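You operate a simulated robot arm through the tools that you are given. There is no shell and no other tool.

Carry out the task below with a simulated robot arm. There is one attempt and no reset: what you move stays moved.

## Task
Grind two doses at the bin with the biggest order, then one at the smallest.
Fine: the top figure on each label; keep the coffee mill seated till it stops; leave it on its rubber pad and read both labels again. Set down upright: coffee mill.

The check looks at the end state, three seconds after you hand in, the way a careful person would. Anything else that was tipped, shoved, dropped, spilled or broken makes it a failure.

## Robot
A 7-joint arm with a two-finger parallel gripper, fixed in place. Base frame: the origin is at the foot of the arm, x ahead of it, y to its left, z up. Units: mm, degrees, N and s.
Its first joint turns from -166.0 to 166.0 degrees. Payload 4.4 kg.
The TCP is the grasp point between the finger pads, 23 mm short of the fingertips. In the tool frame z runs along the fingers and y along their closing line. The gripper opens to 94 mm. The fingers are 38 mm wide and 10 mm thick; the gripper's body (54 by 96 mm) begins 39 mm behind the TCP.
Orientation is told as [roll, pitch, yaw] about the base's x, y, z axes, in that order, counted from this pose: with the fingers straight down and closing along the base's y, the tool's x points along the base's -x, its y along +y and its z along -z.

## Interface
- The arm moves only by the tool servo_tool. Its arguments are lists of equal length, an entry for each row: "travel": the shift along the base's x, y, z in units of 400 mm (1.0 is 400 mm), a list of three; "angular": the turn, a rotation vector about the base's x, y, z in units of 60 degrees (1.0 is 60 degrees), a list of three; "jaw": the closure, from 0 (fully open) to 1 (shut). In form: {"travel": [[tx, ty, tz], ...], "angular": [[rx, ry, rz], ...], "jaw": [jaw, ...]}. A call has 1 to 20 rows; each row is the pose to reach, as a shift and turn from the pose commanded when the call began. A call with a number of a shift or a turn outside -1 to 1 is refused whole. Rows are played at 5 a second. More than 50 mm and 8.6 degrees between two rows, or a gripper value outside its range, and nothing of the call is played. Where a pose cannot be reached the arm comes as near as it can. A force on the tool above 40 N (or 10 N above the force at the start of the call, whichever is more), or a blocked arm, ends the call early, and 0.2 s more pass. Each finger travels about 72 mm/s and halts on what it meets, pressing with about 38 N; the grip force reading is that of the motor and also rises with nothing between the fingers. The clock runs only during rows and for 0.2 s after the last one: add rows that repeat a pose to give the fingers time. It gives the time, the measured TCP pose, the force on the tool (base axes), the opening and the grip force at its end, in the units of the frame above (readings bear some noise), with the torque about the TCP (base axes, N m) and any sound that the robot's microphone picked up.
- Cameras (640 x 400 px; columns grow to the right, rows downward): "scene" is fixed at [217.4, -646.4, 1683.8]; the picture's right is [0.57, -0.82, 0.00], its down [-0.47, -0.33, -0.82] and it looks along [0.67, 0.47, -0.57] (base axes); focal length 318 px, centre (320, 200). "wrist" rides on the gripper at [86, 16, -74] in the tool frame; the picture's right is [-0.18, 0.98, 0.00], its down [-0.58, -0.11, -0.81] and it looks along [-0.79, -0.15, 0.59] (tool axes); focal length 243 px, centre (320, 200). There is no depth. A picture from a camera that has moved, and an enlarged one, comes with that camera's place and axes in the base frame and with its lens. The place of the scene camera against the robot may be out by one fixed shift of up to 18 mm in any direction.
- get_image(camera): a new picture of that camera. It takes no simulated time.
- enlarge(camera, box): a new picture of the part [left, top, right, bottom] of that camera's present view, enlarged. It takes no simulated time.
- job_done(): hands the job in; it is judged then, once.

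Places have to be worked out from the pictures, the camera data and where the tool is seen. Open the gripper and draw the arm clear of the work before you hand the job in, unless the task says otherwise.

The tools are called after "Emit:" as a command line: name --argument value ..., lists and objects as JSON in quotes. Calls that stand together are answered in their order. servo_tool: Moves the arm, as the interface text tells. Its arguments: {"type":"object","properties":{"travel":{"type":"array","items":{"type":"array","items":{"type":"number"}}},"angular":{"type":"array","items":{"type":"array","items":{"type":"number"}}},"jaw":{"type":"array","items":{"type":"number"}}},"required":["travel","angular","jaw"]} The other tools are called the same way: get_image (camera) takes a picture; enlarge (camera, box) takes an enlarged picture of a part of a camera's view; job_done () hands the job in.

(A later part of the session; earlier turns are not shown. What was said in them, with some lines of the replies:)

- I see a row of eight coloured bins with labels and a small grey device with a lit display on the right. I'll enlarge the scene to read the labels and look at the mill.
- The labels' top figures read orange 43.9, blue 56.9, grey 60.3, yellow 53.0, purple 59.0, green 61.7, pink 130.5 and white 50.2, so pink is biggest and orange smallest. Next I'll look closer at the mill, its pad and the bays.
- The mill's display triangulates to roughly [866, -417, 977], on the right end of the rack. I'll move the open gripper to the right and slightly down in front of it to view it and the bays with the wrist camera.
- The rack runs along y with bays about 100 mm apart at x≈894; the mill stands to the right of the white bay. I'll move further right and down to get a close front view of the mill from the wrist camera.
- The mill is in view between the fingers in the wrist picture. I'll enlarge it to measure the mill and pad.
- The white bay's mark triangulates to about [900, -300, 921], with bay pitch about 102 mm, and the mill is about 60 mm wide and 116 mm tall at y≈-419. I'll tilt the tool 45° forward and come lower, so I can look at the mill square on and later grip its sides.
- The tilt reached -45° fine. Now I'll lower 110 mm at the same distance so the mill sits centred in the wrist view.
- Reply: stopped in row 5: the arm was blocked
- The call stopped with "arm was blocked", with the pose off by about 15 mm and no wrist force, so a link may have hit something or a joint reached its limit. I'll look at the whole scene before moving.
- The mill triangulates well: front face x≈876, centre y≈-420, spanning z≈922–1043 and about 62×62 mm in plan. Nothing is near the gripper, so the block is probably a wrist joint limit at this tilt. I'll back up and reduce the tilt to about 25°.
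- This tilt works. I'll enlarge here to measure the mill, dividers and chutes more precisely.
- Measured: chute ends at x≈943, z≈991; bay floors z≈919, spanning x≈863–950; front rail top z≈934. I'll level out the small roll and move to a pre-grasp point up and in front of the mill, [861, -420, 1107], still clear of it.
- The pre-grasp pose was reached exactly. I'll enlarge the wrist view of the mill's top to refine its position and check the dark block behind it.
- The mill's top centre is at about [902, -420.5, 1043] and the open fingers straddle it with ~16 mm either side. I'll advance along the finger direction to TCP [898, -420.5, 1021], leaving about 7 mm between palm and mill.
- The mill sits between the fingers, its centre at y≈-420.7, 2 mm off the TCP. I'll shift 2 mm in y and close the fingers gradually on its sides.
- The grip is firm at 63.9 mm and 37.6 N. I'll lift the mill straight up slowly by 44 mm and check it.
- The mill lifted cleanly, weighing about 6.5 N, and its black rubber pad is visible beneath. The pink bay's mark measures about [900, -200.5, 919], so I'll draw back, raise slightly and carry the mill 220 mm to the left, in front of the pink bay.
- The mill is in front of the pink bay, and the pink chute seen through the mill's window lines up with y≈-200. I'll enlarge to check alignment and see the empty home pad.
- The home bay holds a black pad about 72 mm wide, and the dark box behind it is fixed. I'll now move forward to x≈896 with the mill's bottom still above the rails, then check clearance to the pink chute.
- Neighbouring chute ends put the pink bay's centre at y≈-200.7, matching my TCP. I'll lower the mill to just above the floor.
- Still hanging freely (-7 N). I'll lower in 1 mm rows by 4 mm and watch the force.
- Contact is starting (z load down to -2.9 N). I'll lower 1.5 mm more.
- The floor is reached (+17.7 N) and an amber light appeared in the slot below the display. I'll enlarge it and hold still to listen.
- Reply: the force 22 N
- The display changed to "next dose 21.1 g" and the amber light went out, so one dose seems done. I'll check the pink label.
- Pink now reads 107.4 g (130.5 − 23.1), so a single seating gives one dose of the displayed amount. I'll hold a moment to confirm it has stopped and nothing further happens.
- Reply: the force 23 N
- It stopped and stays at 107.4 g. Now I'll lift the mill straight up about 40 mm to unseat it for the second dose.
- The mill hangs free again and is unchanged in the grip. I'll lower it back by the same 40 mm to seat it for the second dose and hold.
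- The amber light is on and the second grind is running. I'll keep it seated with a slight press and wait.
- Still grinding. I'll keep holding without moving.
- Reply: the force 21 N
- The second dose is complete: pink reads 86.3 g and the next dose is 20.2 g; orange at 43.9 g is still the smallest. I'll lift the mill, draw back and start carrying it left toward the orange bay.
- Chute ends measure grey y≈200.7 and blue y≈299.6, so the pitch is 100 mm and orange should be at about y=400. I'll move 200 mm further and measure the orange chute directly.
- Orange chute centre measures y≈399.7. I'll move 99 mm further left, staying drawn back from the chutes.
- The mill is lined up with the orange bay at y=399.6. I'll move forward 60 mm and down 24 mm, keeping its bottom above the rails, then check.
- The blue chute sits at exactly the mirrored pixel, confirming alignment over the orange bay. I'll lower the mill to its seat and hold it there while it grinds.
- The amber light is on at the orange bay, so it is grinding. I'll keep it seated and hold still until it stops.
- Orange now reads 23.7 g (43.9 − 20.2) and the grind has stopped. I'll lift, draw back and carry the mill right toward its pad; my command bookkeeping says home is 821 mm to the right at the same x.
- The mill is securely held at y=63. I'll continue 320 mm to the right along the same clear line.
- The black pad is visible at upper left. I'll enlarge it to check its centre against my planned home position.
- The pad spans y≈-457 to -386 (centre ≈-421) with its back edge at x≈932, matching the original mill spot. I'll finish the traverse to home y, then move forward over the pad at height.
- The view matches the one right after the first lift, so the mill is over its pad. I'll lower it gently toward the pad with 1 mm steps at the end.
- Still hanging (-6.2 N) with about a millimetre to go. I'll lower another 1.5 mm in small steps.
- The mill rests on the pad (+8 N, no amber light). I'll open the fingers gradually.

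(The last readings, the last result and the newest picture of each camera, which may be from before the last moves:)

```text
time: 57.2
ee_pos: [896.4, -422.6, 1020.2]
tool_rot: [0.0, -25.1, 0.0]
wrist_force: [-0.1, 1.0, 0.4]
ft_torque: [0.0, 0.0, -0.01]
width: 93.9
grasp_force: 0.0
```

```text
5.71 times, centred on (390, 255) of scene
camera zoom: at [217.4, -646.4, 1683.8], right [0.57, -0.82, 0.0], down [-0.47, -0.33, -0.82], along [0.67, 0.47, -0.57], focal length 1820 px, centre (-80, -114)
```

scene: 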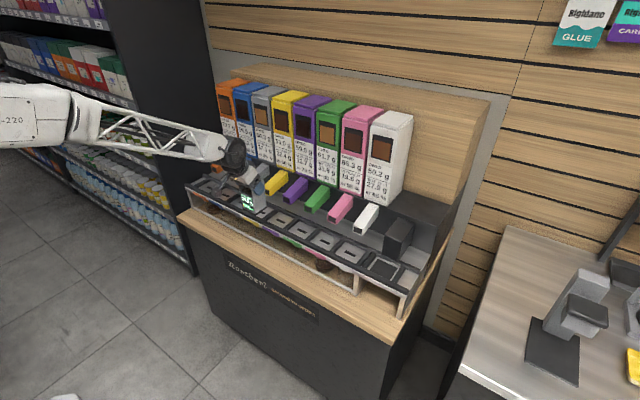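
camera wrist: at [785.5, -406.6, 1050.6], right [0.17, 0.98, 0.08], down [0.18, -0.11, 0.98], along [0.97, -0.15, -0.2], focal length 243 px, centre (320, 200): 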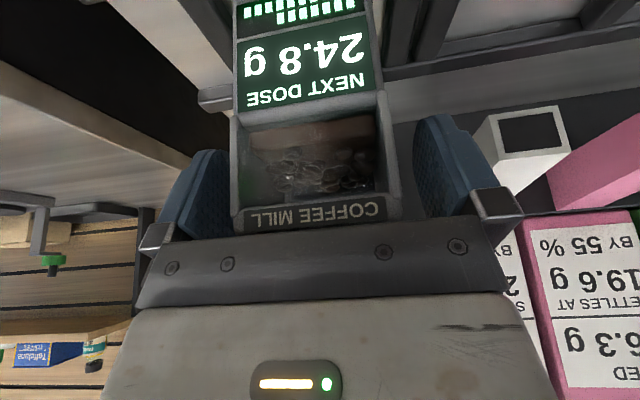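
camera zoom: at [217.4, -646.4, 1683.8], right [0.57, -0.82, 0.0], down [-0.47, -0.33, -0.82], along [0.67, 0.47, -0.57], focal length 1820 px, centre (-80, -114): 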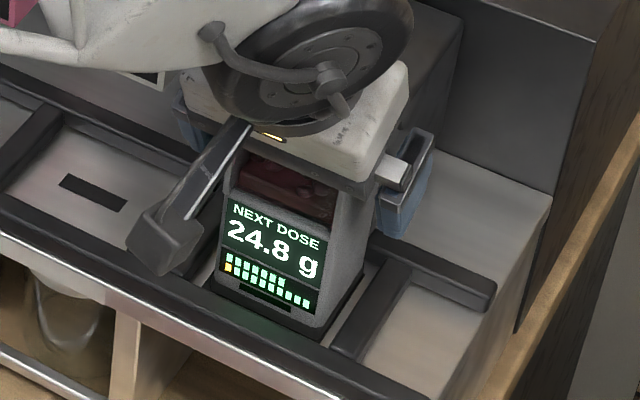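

The fingers are fully open and the mill stands upright on its pad. I'll retract along the finger axis, then back away from the rack.

Emit:
servo_tool --travel '[[-0.0145, 0, 0.0355], [-0.029, 0, 0.071], [-0.0435, 0, 0.1065], [-0.058, 0, 0.142], [-0.0725, 0, 0.1775], [-0.0868, 0, 0.2135], [-0.15, 0, 0.24], [-0.23, 0, 0.25], [-0.32, 0.02, 0.25], [-0.41, 0.04, 0.25], [-0.5, 0.06, 0.25], [-0.6, 0.08, 0.25], [-0.6, 0.08, 0.25]]' --angular '[[0, 0, 0], [0, 0, 0], [0, 0, 0], [0, 0, 0], [0, 0, 0], [0, 0, 0], [0, 0, 0], [0, 0, 0], [0, 0, 0], [0, 0, 0], [0, 0, 0], [0, 0, 0], [0, 0, 0]]' --jaw '[0, 0, 0, 0, 0, 0, 0, 0, 0, 0, 0, 0, 0]'

Emit:
get_image --camera "wrist"

Emit:
get_image --camera "scene"

Emit:
enlarge --camera "scene" --box '[355, 220, 425, 290]'

Emit:
enlarge --camera "scene" --box '[200, 80, 320, 180]'

Emit:
enlarge --camera "scene" --box '[300, 90, 420, 210]'

```text
time: 60.0
ee_pos: [652.8, -387.6, 1118.4]
tool_rot: [0.0, -25.1, 0.1]
wrist_force: [0.3, 0.7, -0.2]
ft_torque: [-0.02, -0.02, -0.02]
width: 94.0
grasp_force: 0.1
```

```text
taken
camera wrist: at [543.2, -373.4, 1150.1], right [0.17, 0.98, 0.08], down [0.18, -0.11, 0.98], along [0.97, -0.15, -0.2], focal length 243 px, centre (320, 200)
```

wrist: 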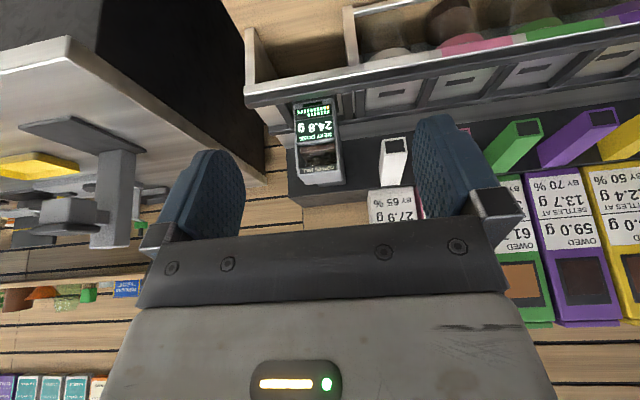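

```text
taken
```

scene: 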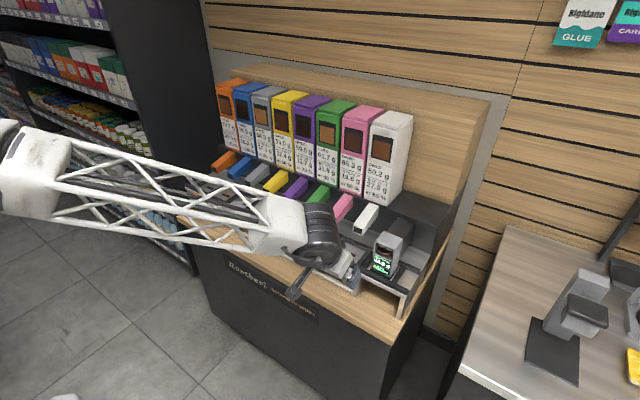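

```text
5.71 times, centred on (390, 255) of scene
camera zoom: at [217.4, -646.4, 1683.8], right [0.57, -0.82, 0.0], down [-0.47, -0.33, -0.82], along [0.67, 0.47, -0.57], focal length 1820 px, centre (-80, -114)
```

zoom: 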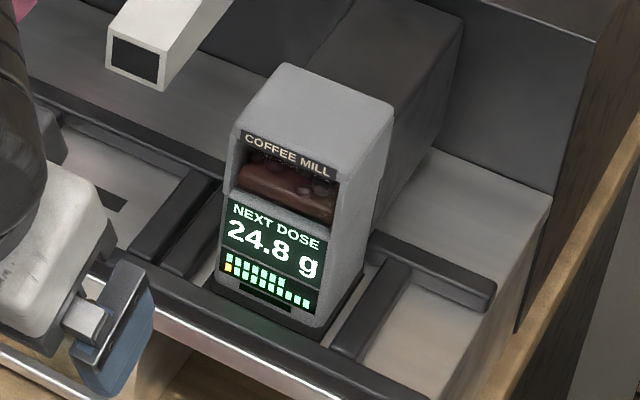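

```text
4.00 times, centred on (260, 130) of scene
camera zoom: at [217.4, -646.4, 1683.8], right [0.57, -0.82, 0.0], down [-0.47, -0.33, -0.82], along [0.67, 0.47, -0.57], focal length 1274 px, centre (560, 480)
```

zoom: 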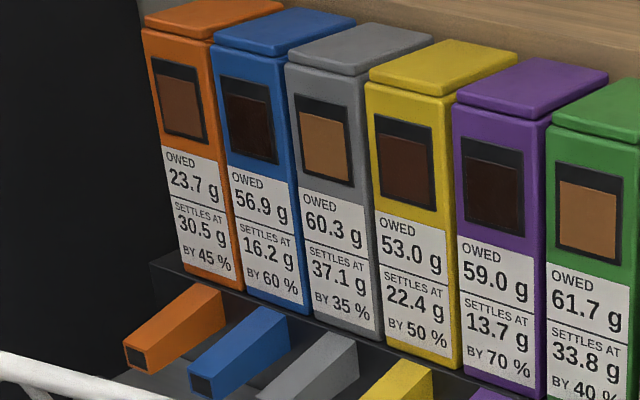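

```text
3.33 times, centred on (360, 150) of scene
camera zoom: at [217.4, -646.4, 1683.8], right [0.57, -0.82, 0.0], down [-0.47, -0.33, -0.82], along [0.67, 0.47, -0.57], focal length 1062 px, centre (187, 367)
```

zoom: 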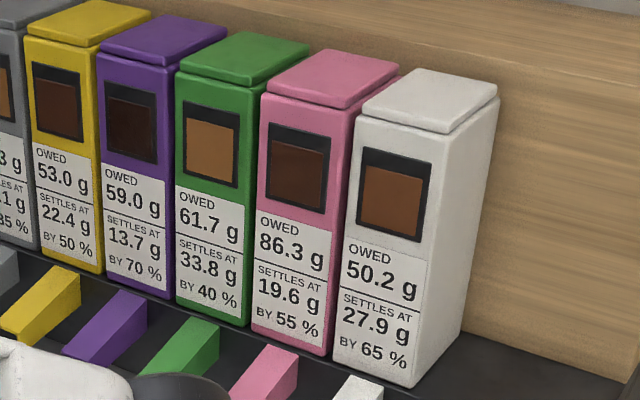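

Final labels read pink 86.3 g and orange 23.7 g with all others unchanged, and the mill stands upright on its pad. I'll draw the arm further up and away before handing in.

Emit:
servo_tool --travel '[[-0.02, 0.03, 0.07], [-0.05, 0.08, 0.14], [-0.09, 0.14, 0.21], [-0.12, 0.21, 0.28], [-0.13, 0.29, 0.33], [-0.13, 0.37, 0.37], [-0.13, 0.45, 0.4], [-0.13, 0.45, 0.4], [-0.13, 0.45, 0.4]]' --angular '[[0, 0, 0], [0, 0, 0], [0, 0, 0], [0, 0, 0], [0, 0, 0], [0, 0, 0], [0, 0, 0], [0, 0, 0], [0, 0, 0]]' --jaw '[0, 0, 0, 0, 0, 0, 0, 0, 0]'

Emit:
get_image --camera "scene"

Emit:
enlarge --camera "scene" --box '[180, 150, 440, 320]'

```text
time: 62.0
ee_pos: [603.7, -209.4, 1281.4]
tool_rot: [0.0, -25.1, 0.0]
wrist_force: [0.2, -0.5, 0.4]
ft_torque: [0.04, -0.01, 0.07]
width: 94.1
grasp_force: 0.0
```

```text
taken
```

scene: 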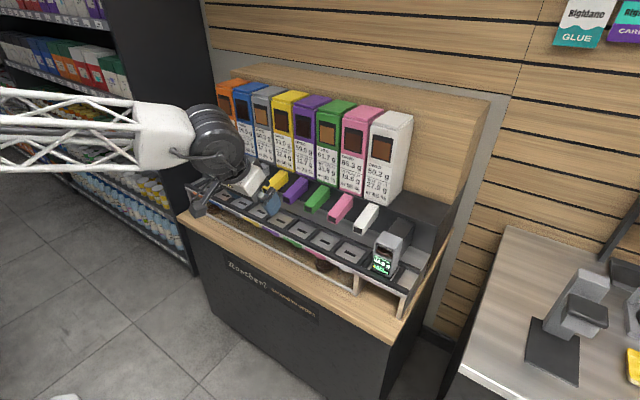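

```text
2.35 times, centred on (310, 235) of scene
camera zoom: at [217.4, -646.4, 1683.8], right [0.57, -0.82, 0.0], down [-0.47, -0.33, -0.82], along [0.67, 0.47, -0.57], focal length 750 px, centre (344, 118)
```

zoom: 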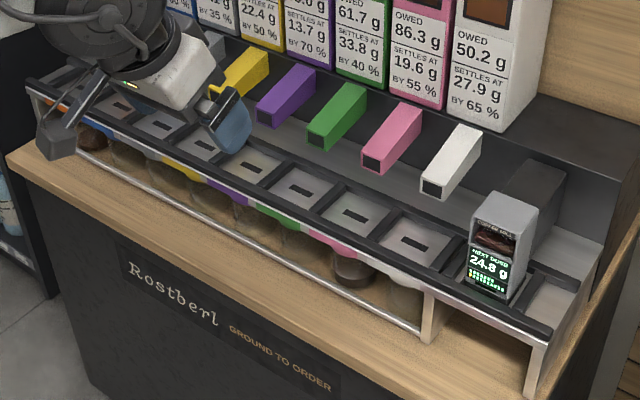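

Coffee shows in the jars under the pink and orange bays, the mill is upright on its pad, and the arm is clear with the gripper open. I'm handing the job in.

Emit:
job_done

```text
The job is handed in.
```

I ground two doses at the pink bin, which had the biggest order, and one at the orange bin, which had the smallest. I handed the job in, but no verdict came back.

| Bin | Owed at start | Doses ground | Owed now |
|---|---|---|---|
| Pink | 130.5 g | 23.1 g, then 21.1 g | 86.3 g |
| Orange | 43.9 g | 20.2 g | 23.7 g |

- **Order check:** after the two pink doses, pink was still the biggest order and orange still the smallest. The other six labels did not change.
- **Seating:** each time, I kept the mill seated until its amber light went out and the label updated. The microphone picked up no grinding sound.
- **End state:** the mill is upright on its rubber pad and shows a next dose of 24.8 g. The gripper is open and the arm is clear of the rack.
- **One stop along the way:** early on, the arm reported being blocked during a positioning move, before it touched the mill. I think it was a joint limit. Nothing was near the gripper, and it didn't happen again once I reduced the tilt.
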